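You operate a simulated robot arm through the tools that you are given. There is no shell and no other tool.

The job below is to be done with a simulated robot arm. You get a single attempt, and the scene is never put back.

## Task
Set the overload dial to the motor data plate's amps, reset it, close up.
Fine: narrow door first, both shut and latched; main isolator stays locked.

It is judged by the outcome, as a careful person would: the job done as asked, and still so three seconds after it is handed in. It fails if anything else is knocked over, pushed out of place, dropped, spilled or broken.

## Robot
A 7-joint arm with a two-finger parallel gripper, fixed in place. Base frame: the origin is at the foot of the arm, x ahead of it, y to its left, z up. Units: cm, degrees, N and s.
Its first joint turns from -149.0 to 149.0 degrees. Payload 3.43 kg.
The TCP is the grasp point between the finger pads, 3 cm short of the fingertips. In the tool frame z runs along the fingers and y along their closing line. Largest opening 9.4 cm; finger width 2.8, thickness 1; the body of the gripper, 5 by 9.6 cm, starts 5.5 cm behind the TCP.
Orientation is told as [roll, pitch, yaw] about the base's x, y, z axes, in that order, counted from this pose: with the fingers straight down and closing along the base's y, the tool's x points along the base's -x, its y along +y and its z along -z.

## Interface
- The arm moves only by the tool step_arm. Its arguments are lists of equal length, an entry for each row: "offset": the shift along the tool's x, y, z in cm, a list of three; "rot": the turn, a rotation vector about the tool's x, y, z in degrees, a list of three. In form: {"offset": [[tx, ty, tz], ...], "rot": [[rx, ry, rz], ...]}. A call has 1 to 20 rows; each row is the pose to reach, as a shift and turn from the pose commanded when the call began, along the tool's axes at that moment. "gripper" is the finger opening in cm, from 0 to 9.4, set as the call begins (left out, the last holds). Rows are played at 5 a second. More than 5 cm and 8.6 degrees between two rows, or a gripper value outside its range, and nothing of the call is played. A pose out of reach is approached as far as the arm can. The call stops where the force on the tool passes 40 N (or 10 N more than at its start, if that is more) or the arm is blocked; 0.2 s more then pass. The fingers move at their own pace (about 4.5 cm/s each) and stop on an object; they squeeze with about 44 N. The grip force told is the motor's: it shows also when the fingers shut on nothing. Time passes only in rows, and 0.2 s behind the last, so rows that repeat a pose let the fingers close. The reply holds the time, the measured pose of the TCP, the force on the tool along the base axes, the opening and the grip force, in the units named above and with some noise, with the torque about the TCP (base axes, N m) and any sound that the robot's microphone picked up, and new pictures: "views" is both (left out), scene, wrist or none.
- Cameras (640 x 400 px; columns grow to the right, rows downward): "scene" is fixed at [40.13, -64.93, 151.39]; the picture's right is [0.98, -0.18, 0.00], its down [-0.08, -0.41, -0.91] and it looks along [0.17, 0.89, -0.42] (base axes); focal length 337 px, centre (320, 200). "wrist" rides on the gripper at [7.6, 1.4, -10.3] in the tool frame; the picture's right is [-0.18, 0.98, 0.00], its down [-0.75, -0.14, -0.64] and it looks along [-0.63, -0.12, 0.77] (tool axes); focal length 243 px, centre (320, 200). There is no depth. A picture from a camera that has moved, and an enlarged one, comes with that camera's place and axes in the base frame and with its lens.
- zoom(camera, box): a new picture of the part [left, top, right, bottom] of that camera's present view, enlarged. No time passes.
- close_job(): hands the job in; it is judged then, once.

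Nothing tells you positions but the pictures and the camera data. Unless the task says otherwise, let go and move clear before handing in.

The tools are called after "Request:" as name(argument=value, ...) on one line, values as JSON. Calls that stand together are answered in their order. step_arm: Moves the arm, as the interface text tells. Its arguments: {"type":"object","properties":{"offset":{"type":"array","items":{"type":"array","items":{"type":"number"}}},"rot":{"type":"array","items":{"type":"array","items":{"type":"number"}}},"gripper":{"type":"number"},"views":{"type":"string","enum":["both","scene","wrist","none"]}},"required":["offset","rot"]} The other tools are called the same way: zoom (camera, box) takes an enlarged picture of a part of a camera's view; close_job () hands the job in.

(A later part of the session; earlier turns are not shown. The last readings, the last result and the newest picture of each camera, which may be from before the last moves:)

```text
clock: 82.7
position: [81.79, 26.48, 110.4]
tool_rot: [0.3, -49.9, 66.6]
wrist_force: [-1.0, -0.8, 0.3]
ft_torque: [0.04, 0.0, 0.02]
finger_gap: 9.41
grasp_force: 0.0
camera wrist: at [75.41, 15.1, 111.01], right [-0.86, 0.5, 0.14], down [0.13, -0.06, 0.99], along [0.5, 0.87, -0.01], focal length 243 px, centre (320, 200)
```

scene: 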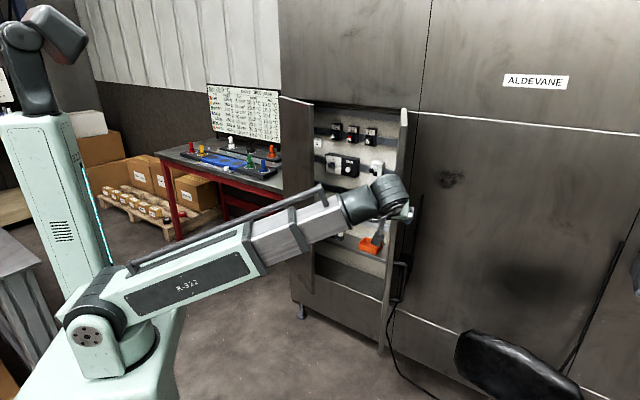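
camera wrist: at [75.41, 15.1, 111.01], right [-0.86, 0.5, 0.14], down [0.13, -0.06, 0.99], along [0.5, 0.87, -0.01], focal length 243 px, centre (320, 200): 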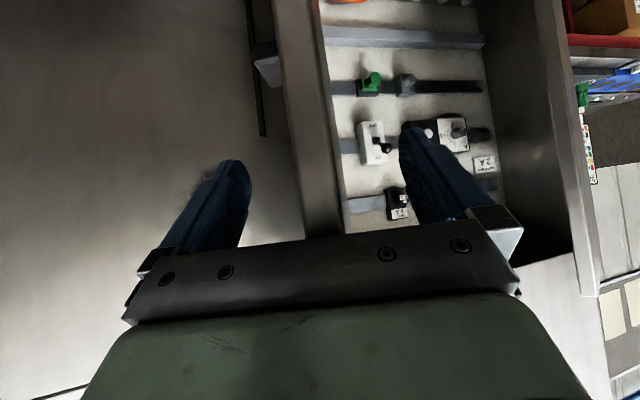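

Request:
step_arm(offset=[[-0.13, 0, 0.15], [-0.26, 0, 0.31], [-0.39, 0, 0.46], [-0.52, 0, 0.61], [-0.65, 0, 0.76], [-0.77, 0, 0.92], [-0.9, 0, 1.07], [-1.03, 0, 1.22], [-1.16, 0, 1.38], [-1.29, 0, 1.53]], rot=[[0, 0, 0], [0, 0, 0], [0, 0, 0], [0, 0, 0], [0, 0, 0], [0, 0, 0], [0, 0, 0], [0, 0, 0], [0, 0, 0], [0, 0, 0]], views="none")

```text
clock: 83.5
position: [81.7, 26.29, 110.39]
tool_rot: [0.1, -49.8, 66.6]
wrist_force: [-7.2, -17.9, 6.1]
ft_torque: [1.23, -0.43, 0.2]
finger_gap: 9.42
grasp_force: 0.0
stopped in row 3: the force on the tool passed its limit at 43 N (the readings are from after the stop); the commanded pose is now the measured one
```

Contact came at the mirror-image spot, so the two leaves have equal width to within about 2 mm. I'll back off 1 cm and grip, which also measures this door's thickness.

Request:
step_arm(offset=[[0.32, 0, -0.38], [0.64, 0, -0.77], [0.64, 0, -0.77]], rot=[[0, 0, 0], [0, 0, 0], [0, 0, 0]], views="none")

Request:
step_arm(offset=[[0, 0, 0], [0, 0, 0], [0, 0, 0], [0, 0, 0], [0, 0, 0]], rot=[[0, 0, 0], [0, 0, 0], [0, 0, 0], [0, 0, 0], [0, 0, 0]], gripper=1.0, views="both")

Request:
zoom(camera="scene", box=[260, 85, 420, 345])

```text
clock: 84.3
position: [81.4, 25.65, 110.09]
tool_rot: [0.1, -49.8, 66.6]
wrist_force: [0.1, 0.3, -0.8]
ft_torque: [0.01, -0.01, 0.02]
finger_gap: 9.38
grasp_force: 0.0
```

```text
clock: 85.5
position: [81.3, 25.61, 109.96]
tool_rot: [0.3, -49.6, 66.6]
wrist_force: [-0.5, 0.6, 0.5]
ft_torque: [-0.05, -0.34, 0.12]
finger_gap: 2.43
grasp_force: 33.3
camera wrist: at [75.0, 14.46, 110.79], right [-0.86, 0.5, 0.14], down [0.13, -0.06, 0.99], along [0.5, 0.87, -0.01], focal length 243 px, centre (320, 200)
```

scene: 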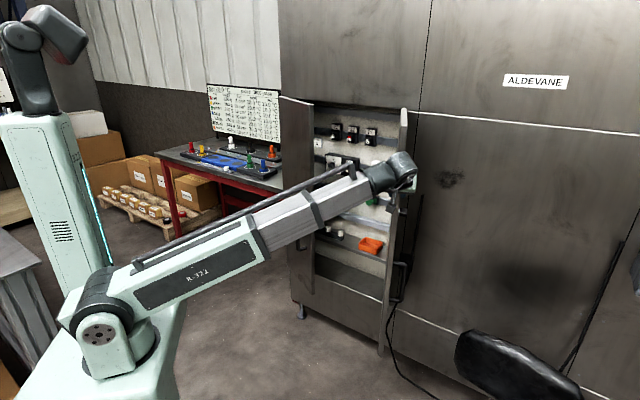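
wrist: 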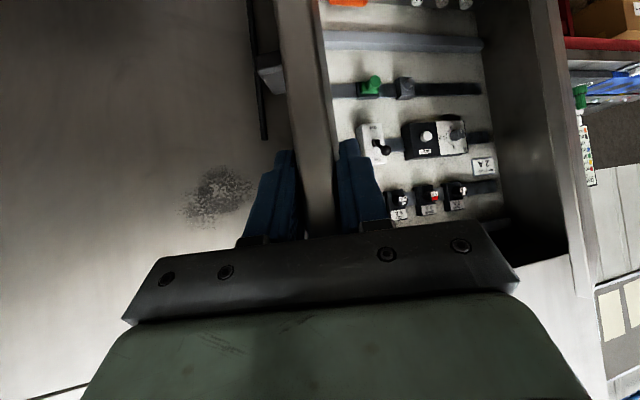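

```text
1.54 times, centred on (340, 215) of scene
camera zoom: at [40.13, -64.93, 151.39], right [0.98, -0.18, 0.0], down [-0.08, -0.41, -0.91], along [0.17, 0.89, -0.42], focal length 519 px, centre (289, 177)
```

zoom: 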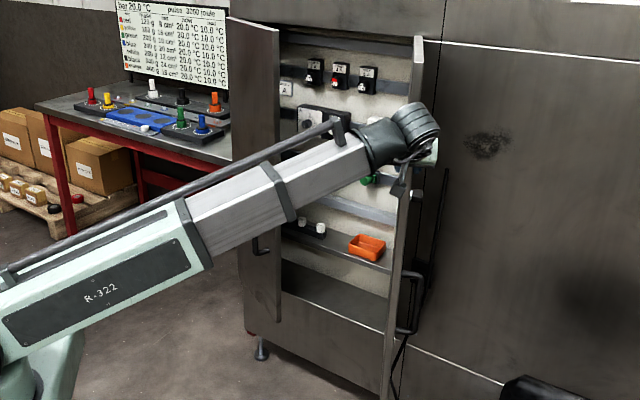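

Thickness matches too, 2.43 cm. The left leaf without the latch knob remains the sensible first leaf. While I'm holding the right door I'll swing it partway, to about 60° from closed, leaving room to shut the left one first.

Request:
step_arm(offset=[[-0.02, 1.25, 0.02], [-0.07, 2.49, 0.08], [-0.16, 3.73, 0.19], [-0.28, 4.97, 0.33]], rot=[[1.91, 0, 1.62], [3.82, 0, 3.24], [5.72, 0, 4.85], [7.63, 0, 6.47]], gripper=0.5, views="none")

```text
clock: 86.5
position: [77.17, 27.93, 110.08]
tool_rot: [0.3, -49.3, 56.5]
wrist_force: [0.6, 5.1, -27.5]
ft_torque: [0.14, -0.98, 0.66]
finger_gap: 2.43
grasp_force: 44.7
```

Request:
step_arm(offset=[[0.19, 0, 0.16], [0.12, 2.49, 0.24], [-0.09, 4.97, 0.49], [-0.44, 7.4, 0.9], [-0.93, 9.78, 1.48]], rot=[[0, 0, 0], [3.82, 0, 3.24], [7.63, 0, 6.47], [11.45, 0, 9.7], [15.26, 0, 12.94]], views="none")

```text
clock: 87.7
position: [69.81, 34.71, 110.11]
tool_rot: [0.2, -49.4, 36.5]
wrist_force: [-7.6, -5.0, -27.8]
ft_torque: [-0.03, -0.75, 0.45]
finger_gap: 2.42
grasp_force: 45.5
```

Request:
step_arm(offset=[[0.15, 0, 0.12], [0.27, 0, 0.23]], rot=[[0, 0, 0], [0, 0, 0]], views="none")

```text
clock: 88.3
position: [69.84, 34.82, 110.13]
tool_rot: [0.2, -50.1, 36.5]
wrist_force: [-13.0, -8.3, 27.8]
ft_torque: [-0.85, 0.3, 0.3]
finger_gap: 2.48
grasp_force: 45.6
```

Request:
step_arm(offset=[[-0.04, 0, -0.19], [-0.11, 2.49, -0.11], [-0.32, 4.97, 0.14], [-0.67, 7.4, 0.55], [-1.15, 9.78, 1.12]], rot=[[0, 0, 0], [3.82, 0, 3.24], [7.63, 0, 6.47], [11.45, 0, 9.7], [15.26, 0, 12.94]], views="both")

```text
clock: 89.5
position: [65.25, 43.82, 109.96]
tool_rot: [0.2, -50.1, 16.5]
wrist_force: [21.6, 5.9, 28.8]
ft_torque: [-0.84, -0.03, -0.53]
finger_gap: 2.46
grasp_force: 44.9
camera wrist: at [52.63, 41.42, 110.59], right [-0.17, 0.98, 0.14], down [0.03, -0.14, 0.99], along [0.99, 0.17, -0.01], focal length 243 px, centre (320, 200)
```

scene: 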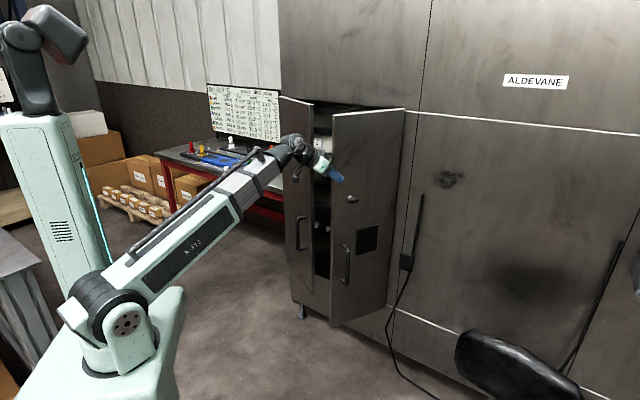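
wrist: 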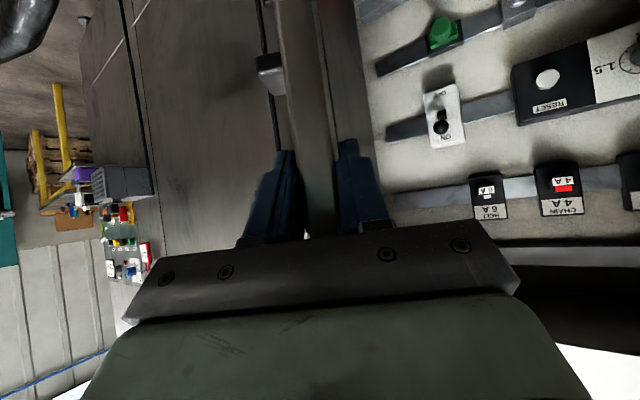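

The right door's outer face is now visible to the scene camera, so I'll zoom in on its hardware.

Request:
zoom(camera="scene", box=[335, 180, 415, 230])

Request:
zoom(camera="scene", box=[350, 215, 430, 285])

Request:
zoom(camera="scene", box=[270, 90, 430, 340])

Request:
zoom(camera="scene", box=[345, 190, 361, 205])

```text
8.00 times, centred on (375, 205) of scene
camera zoom: at [40.13, -64.93, 151.39], right [0.98, -0.18, 0.0], down [-0.08, -0.41, -0.91], along [0.17, 0.89, -0.42], focal length 2698 px, centre (-120, 160)
```

zoom: 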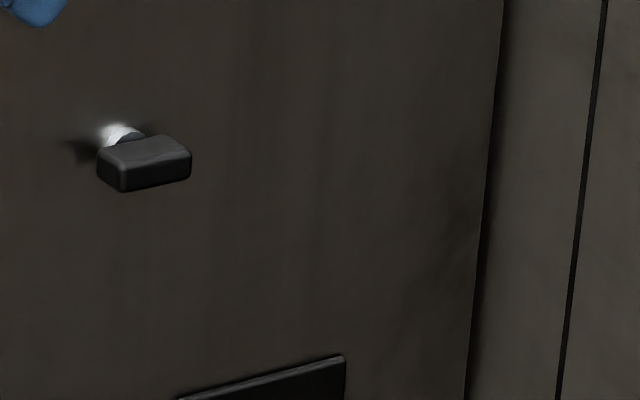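

```text
5.71 times, centred on (390, 250) of scene
camera zoom: at [40.13, -64.93, 151.39], right [0.98, -0.18, 0.0], down [-0.08, -0.41, -0.91], along [0.17, 0.89, -0.42], focal length 1927 px, centre (-80, -86)
```

zoom: 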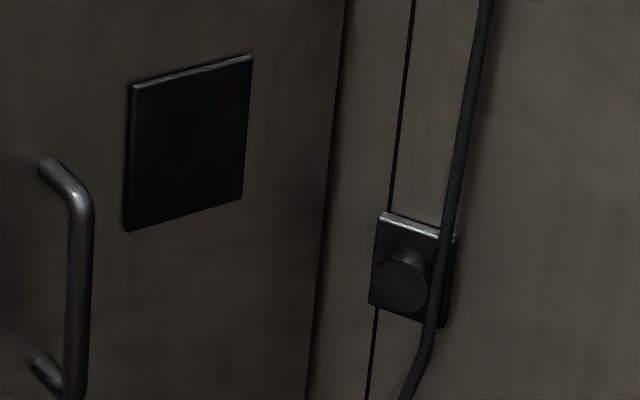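

```text
1.60 times, centred on (350, 215) of scene
camera zoom: at [40.13, -64.93, 151.39], right [0.98, -0.18, 0.0], down [-0.08, -0.41, -0.91], along [0.17, 0.89, -0.42], focal length 540 px, centre (272, 176)
```

zoom: 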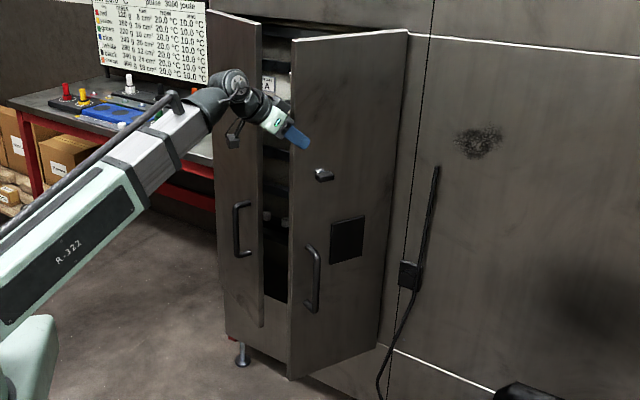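

```text
16.00 times, centred on (353, 198) of scene
camera zoom: at [40.13, -64.93, 151.39], right [0.98, -0.18, 0.0], down [-0.08, -0.41, -0.91], along [0.17, 0.89, -0.42], focal length 5396 px, centre (-208, 240)
```

zoom: 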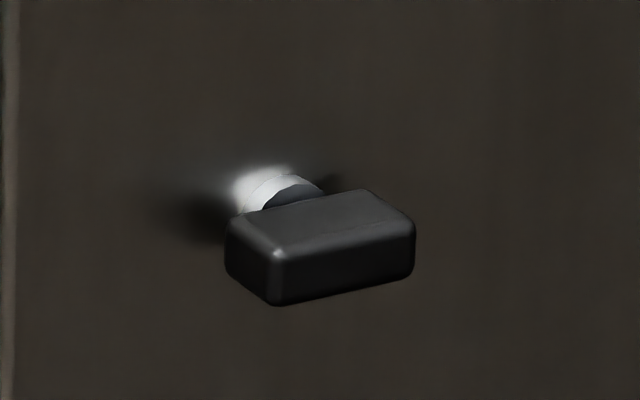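

The right door carries a T-knob, a dark window and a handle, and the isolator box is on the wall beside it. I'll release this door and head for the left door's outer face to push it shut.

Request:
step_arm(offset=[[0, 0, 0], [0, 0, 0], [0, 0, 0], [1.6, 0, -1.9], [3.2, 0, -3.85], [4.8, 0, -5.8], [6.4, 0, -7.7]], rot=[[0, 0, 0], [0, 0, 0], [0, 0, 0], [0, 0, 0], [0, 0, 0], [0, 0, 0], [0, 0, 0]], gripper=6.0, views="none")

```text
clock: 91.1
position: [55.43, 41.02, 109.86]
tool_rot: [0.1, -49.6, 16.6]
wrist_force: [-0.1, 1.2, -0.6]
ft_torque: [-0.01, 0.01, 0.01]
finger_gap: 5.99
grasp_force: 0.0
```

Request:
step_arm(offset=[[1.04, 4.25, 1.32], [2.09, 8.5, 2.64], [3.13, 12.75, 3.96], [4.17, 17, 5.28], [5.22, 21.25, 6.6], [6.26, 25.5, 7.92], [6.26, 25.5, 7.92]], rot=[[-0.2, 0, -0.2], [-0.45, 0, -0.4], [-0.7, 0, -0.6], [-0.9, 0, -0.8], [-1.15, 0, -1], [-1.37, 0, -1.17], [-1.37, 0, -1.17]], gripper=0, views="both")

```text
clock: 92.7
position: [50.24, 65.98, 99.75]
tool_rot: [0.2, -49.6, 18.5]
wrist_force: [-0.3, 0.8, 0.3]
ft_torque: [0.01, -0.02, -0.01]
finger_gap: 0.01
grasp_force: 33.1
camera wrist: at [37.56, 63.08, 100.62], right [-0.2, 0.97, 0.14], down [0.04, -0.14, 0.99], along [0.98, 0.2, -0.02], focal length 243 px, centre (320, 200)
```

scene: 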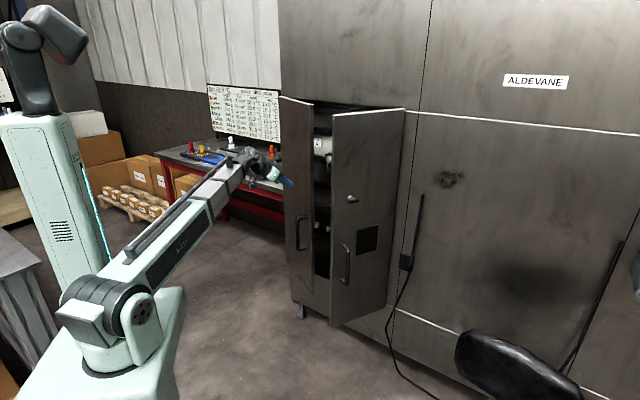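
wrist: 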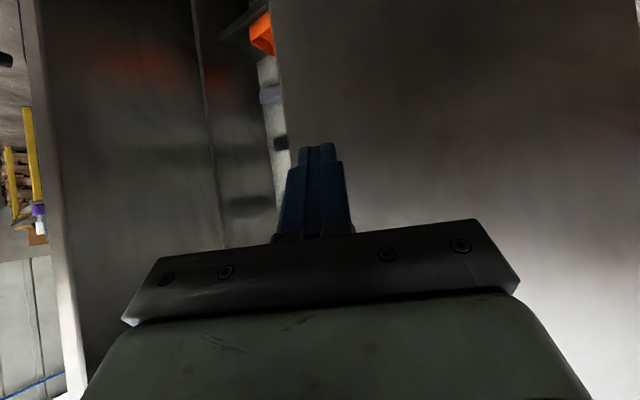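

The fingertips face the left door's outer side. I'll push it along its arc to about 5° short of closed, then stop and check.

Request:
step_arm(offset=[[-1.24, 1.4, 1.46], [-2.48, 2.75, 2.92], [-3.44, 2.78, 4.04], [-4.3, 2.6, 5.05], [-5.15, 2.43, 6.05], [-5.82, 2.4, 6.84], [-6.49, 2.36, 7.63], [-7.15, 2.38, 8.4], [-7.81, 2.42, 9.18], [-8.45, 2.58, 9.94], [-9.1, 2.75, 10.7], [-9.1, 2.75, 10.7]], rot=[[0, 0, 0], [0, 0, 0], [0, 0, 0], [-2.5, 0, -2.1], [-4.95, 0, -4.21], [-6.86, 0, -5.83], [-8.76, 0, -7.45], [-10.66, 0, -9.07], [-12.56, 0, -10.69], [-14.47, 0, -12.3], [-16.37, 0, -13.93], [-16.37, 0, -13.93]], views="both")

```text
clock: 95.3
position: [62.68, 72.88, 100.04]
tool_rot: [0.3, -49.7, 39.8]
wrist_force: [-0.1, 0.6, -0.5]
ft_torque: [0.02, -0.02, -0.01]
finger_gap: 0.0
grasp_force: 32.5
camera wrist: at [51.99, 65.68, 100.75], right [-0.54, 0.83, 0.14], down [0.09, -0.11, 0.99], along [0.84, 0.55, -0.02], focal length 243 px, centre (320, 200)
```

scene: 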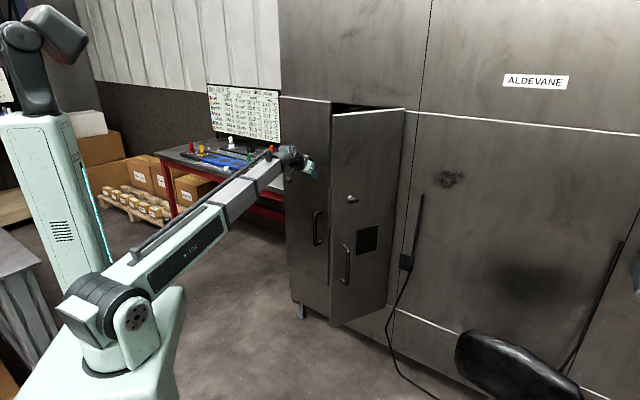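
wrist: 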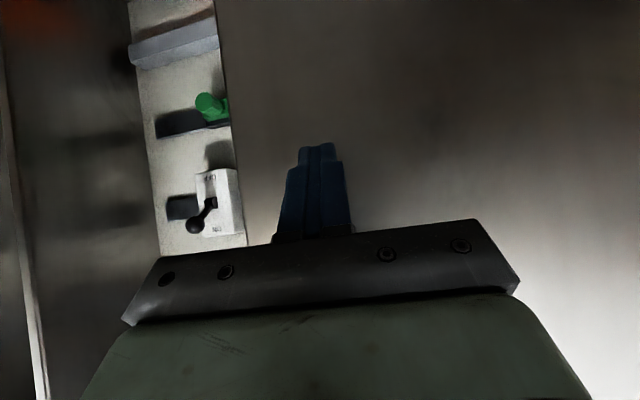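

Request:
zoom(camera="scene", box=[270, 85, 350, 135])

Request:
zoom(camera="wrist", box=[100, 0, 300, 250])

Request:
zoom(camera="scene", box=[270, 270, 400, 350])

```text
8.00 times, centred on (310, 110) of scene
camera zoom: at [40.13, -64.93, 151.39], right [0.98, -0.18, 0.0], down [-0.08, -0.41, -0.91], along [0.17, 0.89, -0.42], focal length 2698 px, centre (400, 920)
```

zoom: 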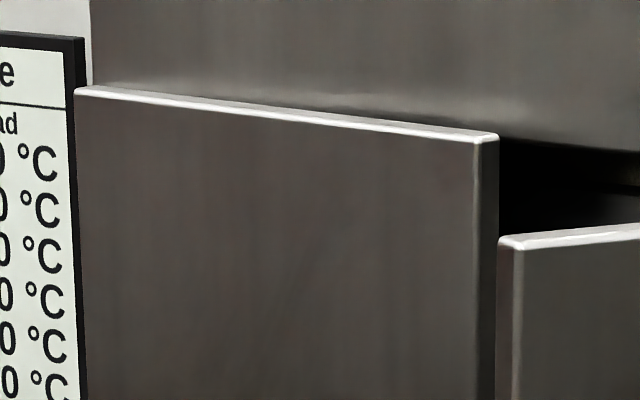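

```text
1.60 times, centred on (200, 125) of wrist
camera zoom: at [51.99, 65.68, 100.75], right [-0.54, 0.83, 0.14], down [0.09, -0.11, 0.99], along [0.84, 0.55, -0.02], focal length 388 px, centre (512, 320)
```

zoom: 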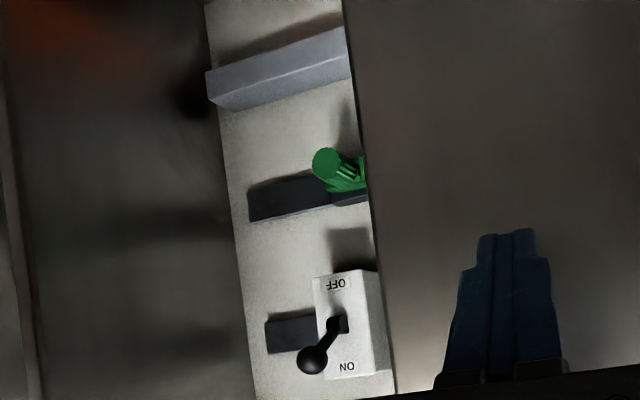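

```text
4.92 times, centred on (335, 310) of scene
camera zoom: at [40.13, -64.93, 151.39], right [0.98, -0.18, 0.0], down [-0.08, -0.41, -0.91], along [0.17, 0.89, -0.42], focal length 1660 px, centre (246, -342)
```

zoom: 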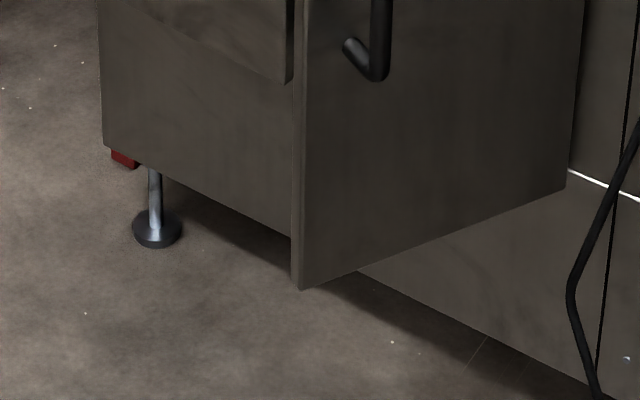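

The left door is about 4° from closed. I'll push it home slowly and listen for a latch.

Request:
step_arm(offset=[[-0.32, -0.05, 0.38], [-0.65, -0.1, 0.76], [-0.97, -0.15, 1.15], [-1.29, -0.2, 1.53], [-1.49, -0.2, 1.75], [-1.68, -0.2, 1.98], [-1.88, -0.2, 2.21], [-2.07, -0.2, 2.44], [-2.26, -0.2, 2.67]], rot=[[-0.9, 0, -0.8], [-1.8, 0, -1.6], [-2.7, 0, -2.4], [-3.8, 0, -3.2], [-3.8, 0, -3.2], [-3.8, 0, -3.2], [-3.8, 0, -3.2], [-3.8, 0, -3.2], [-3.8, 0, -3.2]], views="both")

```text
clock: 96.7
position: [64.19, 74.05, 99.98]
tool_rot: [0.2, -49.4, 44.8]
wrist_force: [-7.7, -7.2, 3.8]
ft_torque: [-0.02, -0.02, 0.02]
finger_gap: 0.0
grasp_force: 32.6
stopped in row 6: the force on the tool passed its limit at 44 N (the readings are from after the stop); the commanded pose is now the measured one
camera wrist: at [54.2, 65.88, 100.76], right [-0.61, 0.78, 0.14], down [0.1, -0.1, 0.99], along [0.79, 0.62, -0.02], focal length 243 px, centre (320, 200)
```

scene: 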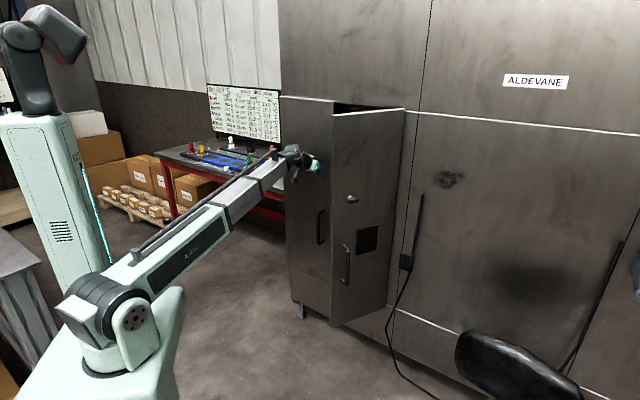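
wrist: 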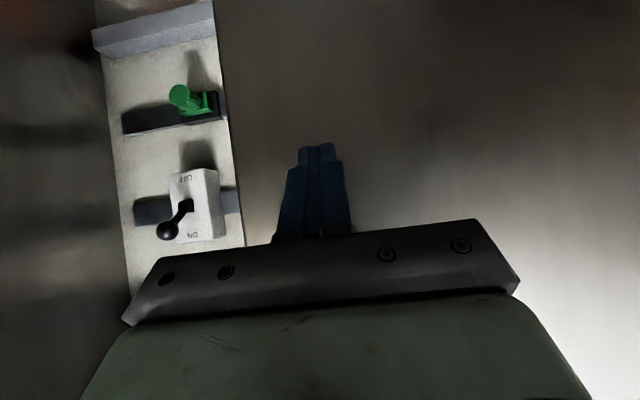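

Request:
zoom(camera="scene", box=[270, 85, 350, 135])

Request:
zoom(camera="scene", box=[280, 190, 400, 330])

```text
8.00 times, centred on (310, 110) of scene
camera zoom: at [40.13, -64.93, 151.39], right [0.98, -0.18, 0.0], down [-0.08, -0.41, -0.91], along [0.17, 0.89, -0.42], focal length 2698 px, centre (400, 920)
```

zoom: 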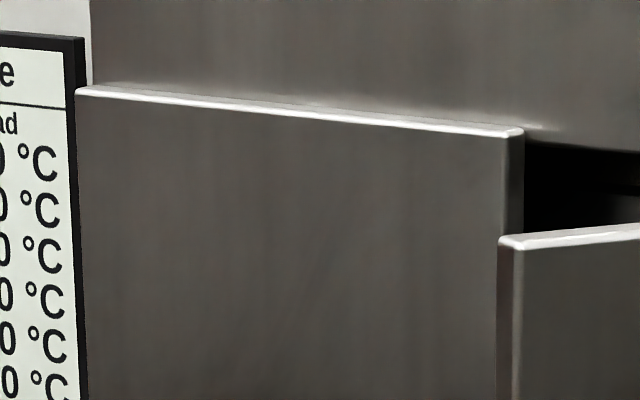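

```text
2.86 times, centred on (340, 260) of scene
camera zoom: at [40.13, -64.93, 151.39], right [0.98, -0.18, 0.0], down [-0.08, -0.41, -0.91], along [0.17, 0.89, -0.42], focal length 964 px, centre (263, 29)
```

zoom: 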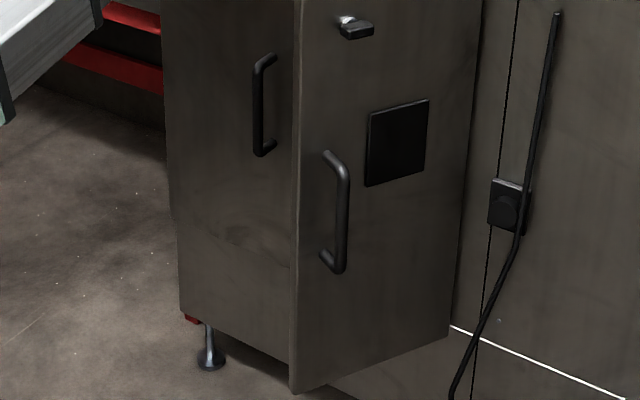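

The left door is home at in≈101, though I heard no click. I'll back off and see whether it stays put.

Request:
step_arm(offset=[[0.65, 0, -0.76], [2.6, 0, -3.05], [4.5, 0, -5.3], [6.5, 0, -7.6], [6.5, 0, -7.6], [6.5, 0, -7.6]], rot=[[0, 0, 0], [0, 0, 0], [0, 0, 0], [0, 0, 0], [0, 0, 0], [0, 0, 0]], views="both")

Request:
zoom(camera="scene", box=[270, 85, 350, 135])

Request:
zoom(camera="wrist", box=[60, 0, 320, 250])

```text
clock: 98.1
position: [57.18, 67.25, 99.74]
tool_rot: [0.2, -49.2, 44.8]
wrist_force: [-0.3, 0.0, 0.7]
ft_torque: [0.0, -0.03, 0.0]
finger_gap: 0.0
grasp_force: 32.8
camera wrist: at [47.15, 59.14, 100.58], right [-0.61, 0.78, 0.14], down [0.1, -0.1, 0.99], along [0.79, 0.62, -0.02], focal length 243 px, centre (320, 200)
```

scene: 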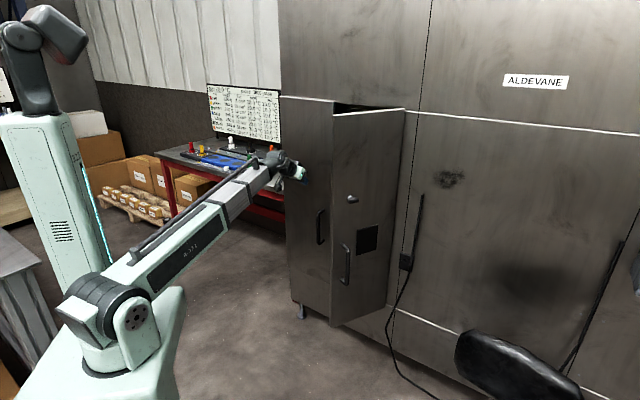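
wrist: 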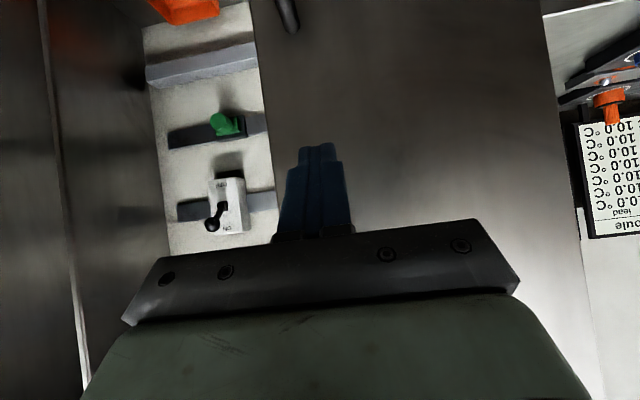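

```text
8.00 times, centred on (310, 110) of scene
camera zoom: at [40.13, -64.93, 151.39], right [0.98, -0.18, 0.0], down [-0.08, -0.41, -0.91], along [0.17, 0.89, -0.42], focal length 2698 px, centre (400, 920)
```

zoom: 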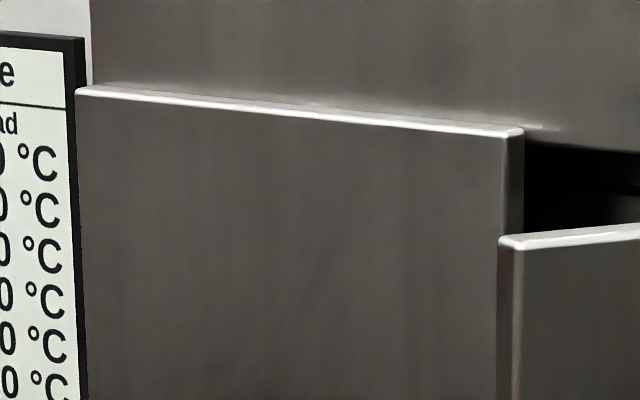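

```text
1.60 times, centred on (190, 125) of wrist
camera zoom: at [47.15, 59.14, 100.58], right [-0.61, 0.78, 0.14], down [0.1, -0.1, 0.99], along [0.79, 0.62, -0.02], focal length 388 px, centre (528, 320)
```

zoom: 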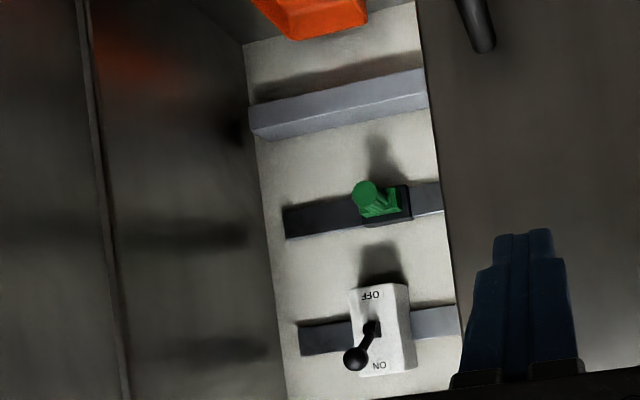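

The left door holds. Now I'll go round the right door's edge to its outer side, staying above the knob's height.

Request:
step_arm(offset=[[0.83, -1.23, -3.87], [1.66, -2.46, -7.74], [2.49, -3.7, -11.6], [3.32, -4.9, -15.5], [4.15, -6.1, -19.4], [4.98, -7.4, -23.2], [5.81, -8.6, -27.1]], rot=[[-3.24, 0, -2.8], [-6.5, 0, -5.6], [-9.7, 0, -8.4], [-13, 0, -11.2], [-16.2, 0, -14], [-19.5, 0, -16.8], [-22.7, 0, -19.6]], views="none")

```text
clock: 99.7
position: [45.95, 43.73, 113.33]
tool_rot: [0.1, -49.5, 75.1]
wrist_force: [0.2, -0.6, -0.5]
ft_torque: [0.02, 0.02, 0.02]
finger_gap: 0.0
grasp_force: 32.9
```

Request:
step_arm(offset=[[1.97, -2.87, -2.3], [3.93, -5.74, -4.6], [5.9, -8.6, -6.9], [7.87, -11.5, -9.2], [9.84, -14.4, -11.5], [11.8, -17.2, -13.8], [13.77, -20.1, -16.1]], rot=[[-2.7, 0, -2.3], [-5.4, 0, -4.6], [-8.1, 0, -6.9], [-10.9, 0, -9.3], [-13.6, 0, -11.6], [-16.3, 0, -13.9], [-19, 0, -16.2]], views="none")

```text
clock: 101.3
position: [60.2, 18.39, 113.13]
tool_rot: [0.3, -49.4, 99.8]
wrist_force: [-0.3, 0.6, -0.8]
ft_torque: [-0.05, 0.01, 0.0]
finger_gap: 0.0
grasp_force: 33.1
```

Request:
step_arm(offset=[[-1.0, -4.2, 1.2], [-2.5, -8.4, 2.9], [-4.5, -12.0, 5.2], [-6.5, -14.5, 7.6], [-8.53, -15.75, 9.94], [-8.53, -15.75, 9.94]], rot=[[-0.9, 0, -0.8], [-1.8, 0, -1.6], [-2.8, 0, -2.3], [-3.7, 0, -3.1], [-4.6, 0, -3.9], [-4.6, 0, -3.9]], views="both")

```text
clock: 102.7
position: [73.45, 33.69, 113.26]
tool_rot: [0.2, -49.5, 105.7]
wrist_force: [0.6, -0.3, -0.6]
ft_torque: [0.02, 0.02, 0.02]
finger_gap: 0.01
grasp_force: 32.6
camera wrist: at [75.51, 20.94, 113.97], right [-0.98, -0.16, 0.14], down [0.14, 0.04, 0.99], along [-0.16, 0.99, -0.02], focal length 243 px, centre (320, 200)
```

scene: 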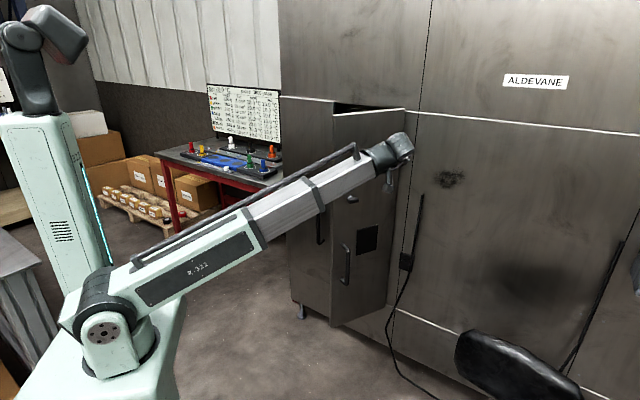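
wrist: 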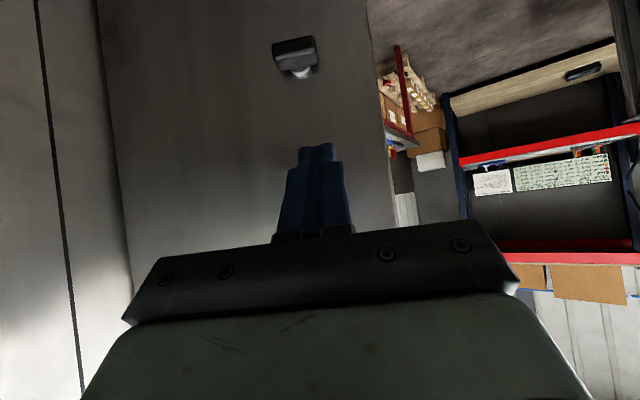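

The outer face is straight ahead, with the T-knob below the fingers. I'll push the right door along its arc, rotating the tool with it.

Request:
step_arm(offset=[[-2.4, -0.8, 2.81], [-4.86, -1.6, 5.7], [-5.68, -1.4, 6.65], [-6.5, -1.19, 7.61], [-7.77, -1.12, 9.1], [-9.04, -1.16, 10.58], [-10.3, -1.42, 12.07], [-11.55, -1.8, 13.52], [-12.75, -2.4, 14.93], [-13.94, -3.1, 16.32], [-15.07, -4.0, 17.64]], rot=[[0, 0, 0], [0, 0, 0], [2.17, 0, 1.85], [4.33, 0, 3.7], [8.14, 0, 6.95], [11.94, 0, 10.2], [15.74, 0, 13.44], [19.54, 0, 16.69], [23.34, 0, 19.94], [27.15, 0, 23.18], [30.95, 0, 26.43]], views="both")

```text
clock: 105.1
position: [70.86, 57.18, 113.09]
tool_rot: [0.1, -49.3, 65.1]
wrist_force: [-0.1, -0.5, -0.6]
ft_torque: [-0.03, -0.02, 0.02]
finger_gap: 0.01
grasp_force: 32.1
camera wrist: at [64.23, 46.05, 113.91], right [-0.84, 0.52, 0.14], down [0.13, -0.06, 0.99], along [0.52, 0.85, -0.02], focal length 243 px, centre (320, 200)
```

scene: 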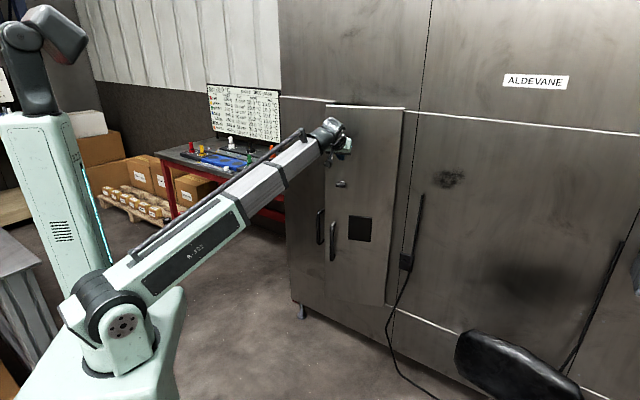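
wrist: 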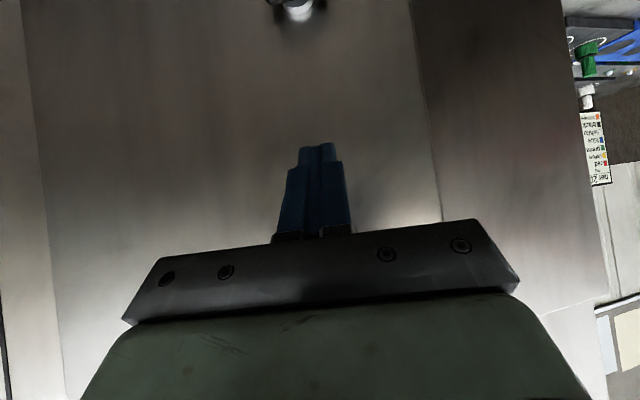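

Request:
step_arm(offset=[[-0.63, 0.07, 0.73], [-1.26, 0.14, 1.46], [-1.9, 0.2, 2.2], [-2.54, 0.26, 2.95], [-3.18, 0.24, 3.69], [-3.81, 0.22, 4.43], [-3.81, 0.22, 4.43]], rot=[[1.93, 0, 1.66], [3.87, 0, 3.33], [5.76, 0, 4.96], [7.66, 0, 6.59], [9.55, 0, 8.22], [11.45, 0, 9.85], [11.45, 0, 9.85]], views="both")

Request:
zoom(camera="scene", box=[290, 90, 410, 140])

Request:
zoom(camera="scene", box=[310, 170, 390, 320])

```text
clock: 106.7
position: [72.86, 62.41, 113.01]
tool_rot: [0.1, -49.3, 50.2]
wrist_force: [0.0, 0.4, -0.5]
ft_torque: [0.02, 0.0, -0.02]
finger_gap: 0.01
grasp_force: 33.1
camera wrist: at [63.64, 53.49, 113.86], right [-0.68, 0.72, 0.14], down [0.11, -0.09, 0.99], along [0.73, 0.69, -0.02], focal length 243 px, centre (320, 200)
```

scene: 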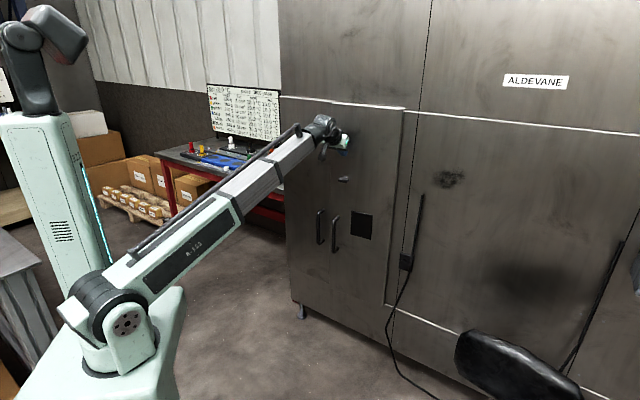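
wrist: 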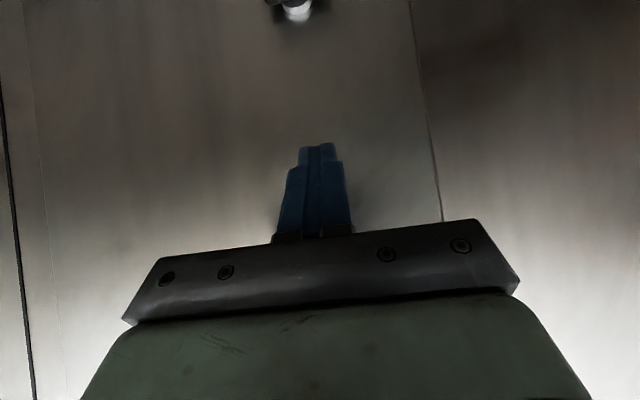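

```text
5.33 times, centred on (350, 115) of scene
camera zoom: at [40.13, -64.93, 151.39], right [0.98, -0.18, 0.0], down [-0.08, -0.41, -0.91], along [0.17, 0.89, -0.42], focal length 1799 px, centre (160, 653)
```

zoom: 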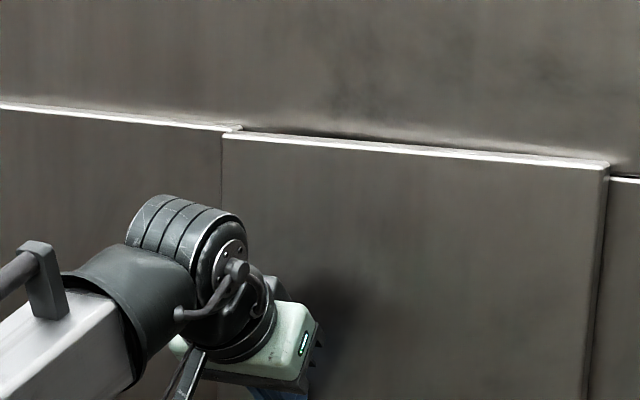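

```text
2.67 times, centred on (350, 245) of scene
camera zoom: at [40.13, -64.93, 151.39], right [0.98, -0.18, 0.0], down [-0.08, -0.41, -0.91], along [0.17, 0.89, -0.42], focal length 899 px, centre (240, 80)
```

zoom: 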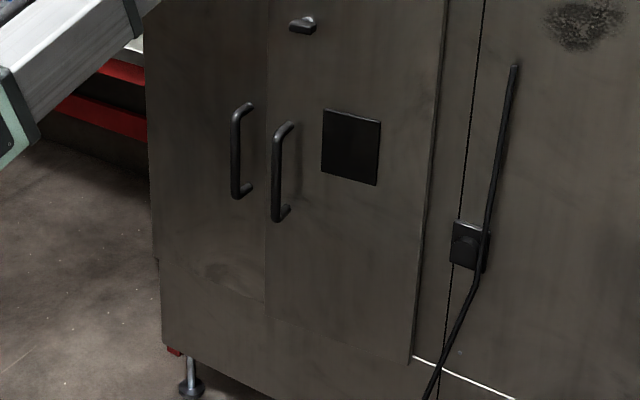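

The right door is about 5° from closed and the two leaves don't overlap. I'll press it home slowly.

Request:
step_arm(offset=[[-0.39, 0.05, 0.45], [-0.78, 0.1, 0.91], [-1.17, 0.15, 1.36], [-1.45, 0.2, 1.69], [-1.63, 0.2, 1.9], [-1.83, 0.2, 2.12], [-2.02, 0.2, 2.35], [-2.22, 0.2, 2.58]], rot=[[1, 0, 0.86], [2, 0, 1.7], [3, 0, 2.6], [3.94, 0, 3.39], [3.94, 0, 3.39], [3.94, 0, 3.39], [3.94, 0, 3.39], [3.94, 0, 3.39]], views="both")

Request:
zoom(camera="scene", box=[290, 90, 410, 140])

```text
clock: 108.0
position: [74.02, 64.14, 113.08]
tool_rot: [0.1, -49.0, 44.8]
wrist_force: [-8.2, -9.1, 5.1]
ft_torque: [0.03, -0.04, 0.01]
finger_gap: 0.01
grasp_force: 32.6
stopped in row 6: the force on the tool passed its limit at 46 N (the readings are from after the stop); the commanded pose is now the measured one
camera wrist: at [64.05, 56.05, 113.93], right [-0.61, 0.78, 0.14], down [0.11, -0.09, 0.99], along [0.79, 0.62, -0.03], focal length 243 px, centre (320, 200)
```

scene: 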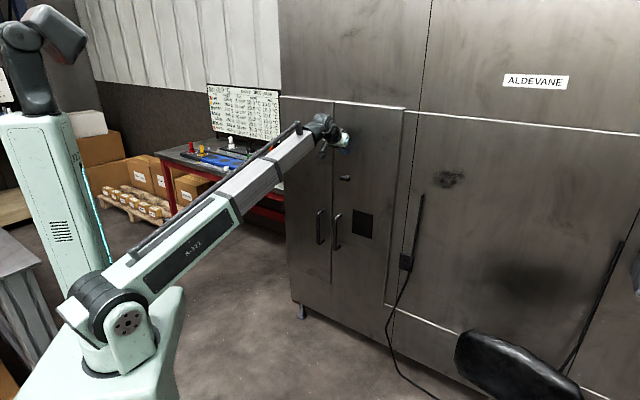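
wrist: 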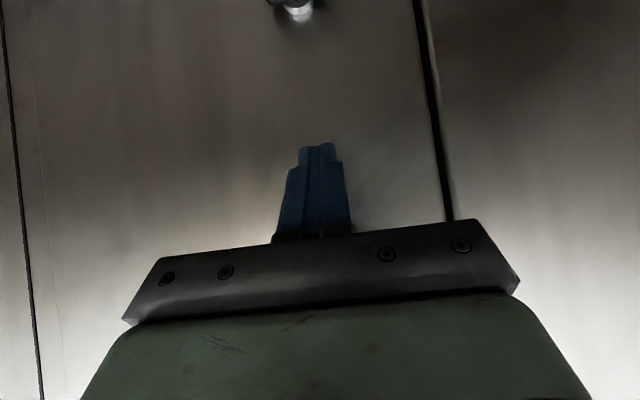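

```text
5.33 times, centred on (350, 115) of scene
camera zoom: at [40.13, -64.93, 151.39], right [0.98, -0.18, 0.0], down [-0.08, -0.41, -0.91], along [0.17, 0.89, -0.42], focal length 1799 px, centre (160, 653)
```

zoom: 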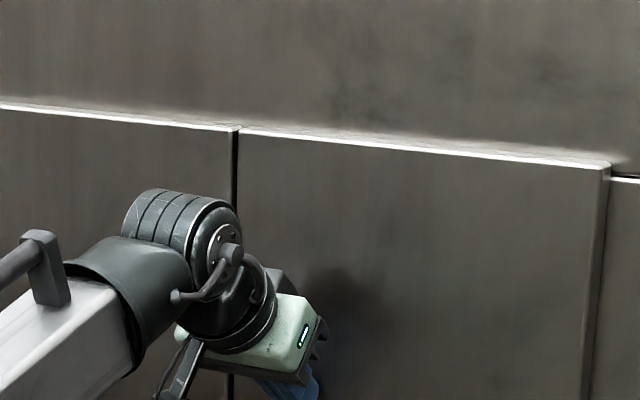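

Both doors are now shut with an even gap. I'll back away and inspect the front, especially the T-knob.

Request:
step_arm(offset=[[1.3, 0, -1.5], [3.9, 0, -4.5], [6.5, 0, -7.5], [9.1, 0, -10.5], [11.7, 0, -13.6], [14.4, 0, -16.6], [14.4, 0, -16.6]], rot=[[0, 0, 0], [0, 0, 0], [0, 0, 0], [0, 0, 0], [0, 0, 0], [0, 0, 0], [0, 0, 0]], views="both")

Request:
zoom(camera="wrist", box=[200, 0, 440, 150])

Request:
zoom(camera="scene", box=[330, 165, 360, 190])

Request:
zoom(camera="scene", box=[280, 90, 420, 320])

```text
clock: 109.6
position: [58.4, 49.22, 112.71]
tool_rot: [0.1, -48.9, 44.9]
wrist_force: [-0.4, 0.5, -0.5]
ft_torque: [-0.02, 0.0, 0.01]
finger_gap: 0.01
grasp_force: 33.0
camera wrist: at [48.4, 41.08, 113.67], right [-0.61, 0.78, 0.14], down [0.11, -0.09, 0.99], along [0.79, 0.62, -0.03], focal length 243 px, centre (320, 200)
```

scene: 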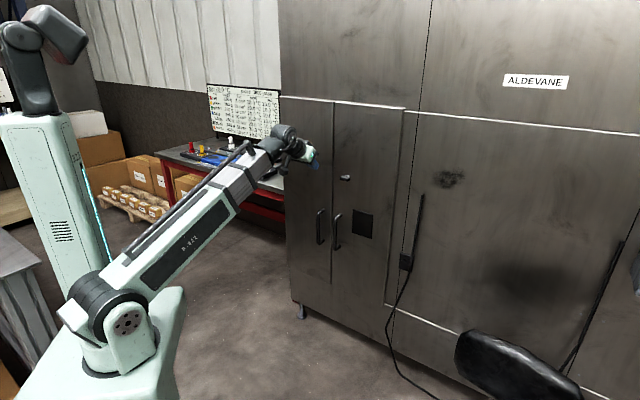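
wrist: 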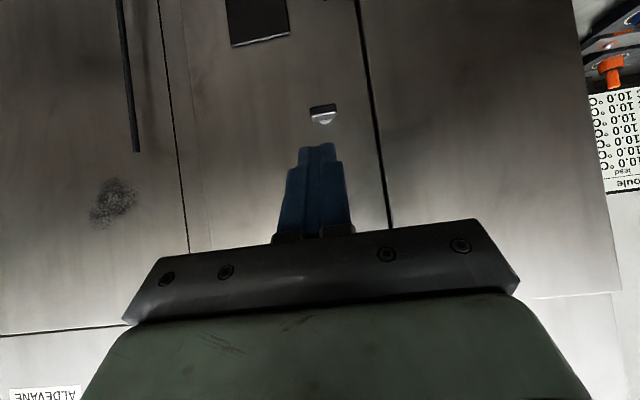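

```text
2.67 times, centred on (320, 75) of wrist
camera zoom: at [48.4, 41.08, 113.67], right [-0.61, 0.78, 0.14], down [0.11, -0.09, 0.99], along [0.79, 0.62, -0.03], focal length 647 px, centre (320, 533)
```

zoom: 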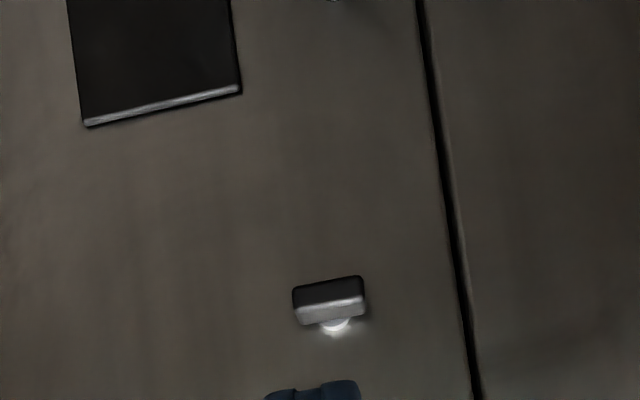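

```text
16.00 times, centred on (345, 178) of scene
camera zoom: at [40.13, -64.93, 151.39], right [0.98, -0.18, 0.0], down [-0.08, -0.41, -0.91], along [0.17, 0.89, -0.42], focal length 5396 px, centre (-80, 560)
```

zoom: 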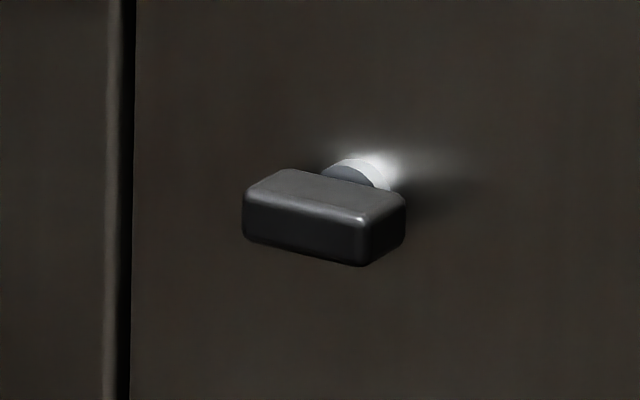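

```text
1.74 times, centred on (350, 205) of scene
camera zoom: at [40.13, -64.93, 151.39], right [0.98, -0.18, 0.0], down [-0.08, -0.41, -0.91], along [0.17, 0.89, -0.42], focal length 586 px, centre (268, 191)
```

zoom: 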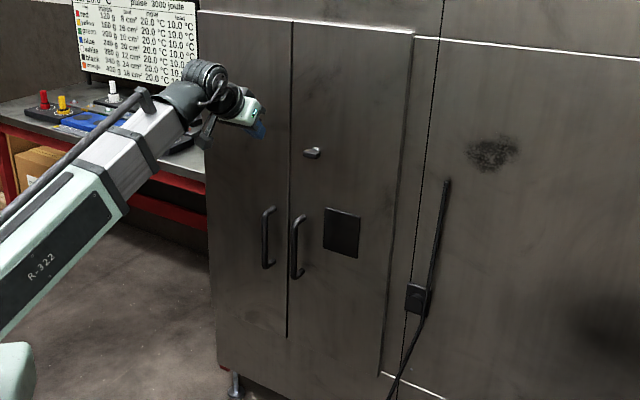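

Request:
zoom(camera="wrist", box=[540, 60, 640, 260])

Request:
zoom(camera="wrist", box=[130, 0, 230, 240])

Request:
zoom(camera="wrist", box=[340, 0, 420, 200])

Request:
zoom(camera="scene", box=[275, 85, 415, 125])

```text
2.00 times, centred on (590, 160) of wrist
camera zoom: at [48.4, 41.08, 113.67], right [-0.61, 0.78, 0.14], down [0.11, -0.09, 0.99], along [0.79, 0.62, -0.03], focal length 485 px, centre (-220, 280)
```

zoom: 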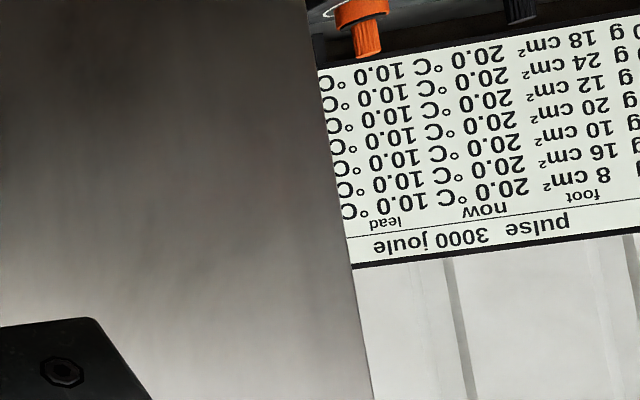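

```text
1.67 times, centred on (180, 120) of wrist
camera zoom: at [48.4, 41.08, 113.67], right [-0.61, 0.78, 0.14], down [0.11, -0.09, 0.99], along [0.79, 0.62, -0.03], focal length 404 px, centre (553, 333)
```

zoom: 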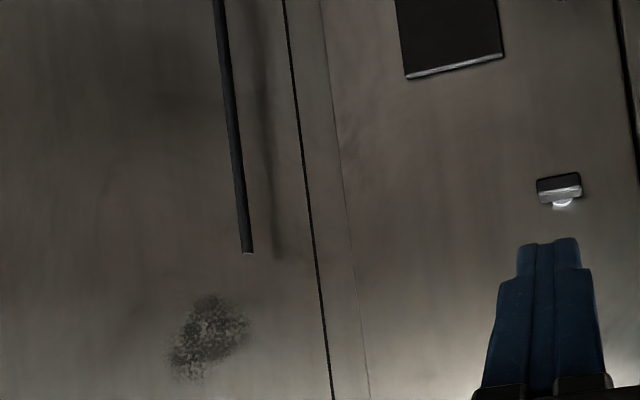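

```text
2.00 times, centred on (380, 100) of wrist
camera zoom: at [48.4, 41.08, 113.67], right [-0.61, 0.78, 0.14], down [0.11, -0.09, 0.99], along [0.79, 0.62, -0.03], focal length 485 px, centre (200, 400)
```

zoom: 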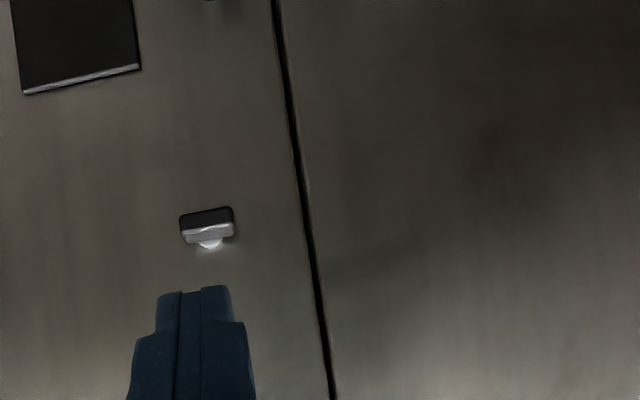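

```text
4.57 times, centred on (345, 105) of scene
camera zoom: at [40.13, -64.93, 151.39], right [0.98, -0.18, 0.0], down [-0.08, -0.41, -0.91], along [0.17, 0.89, -0.42], focal length 1542 px, centre (206, 634)
```

zoom: 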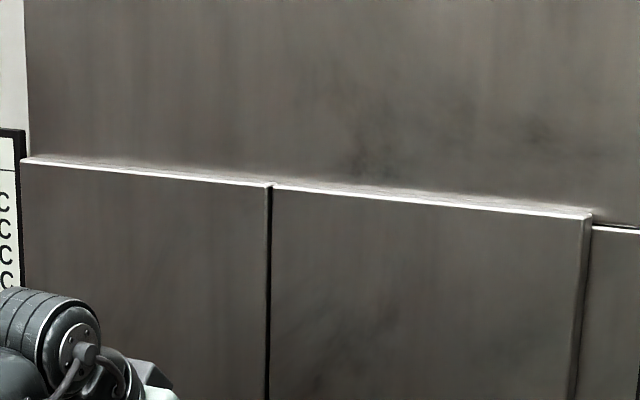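

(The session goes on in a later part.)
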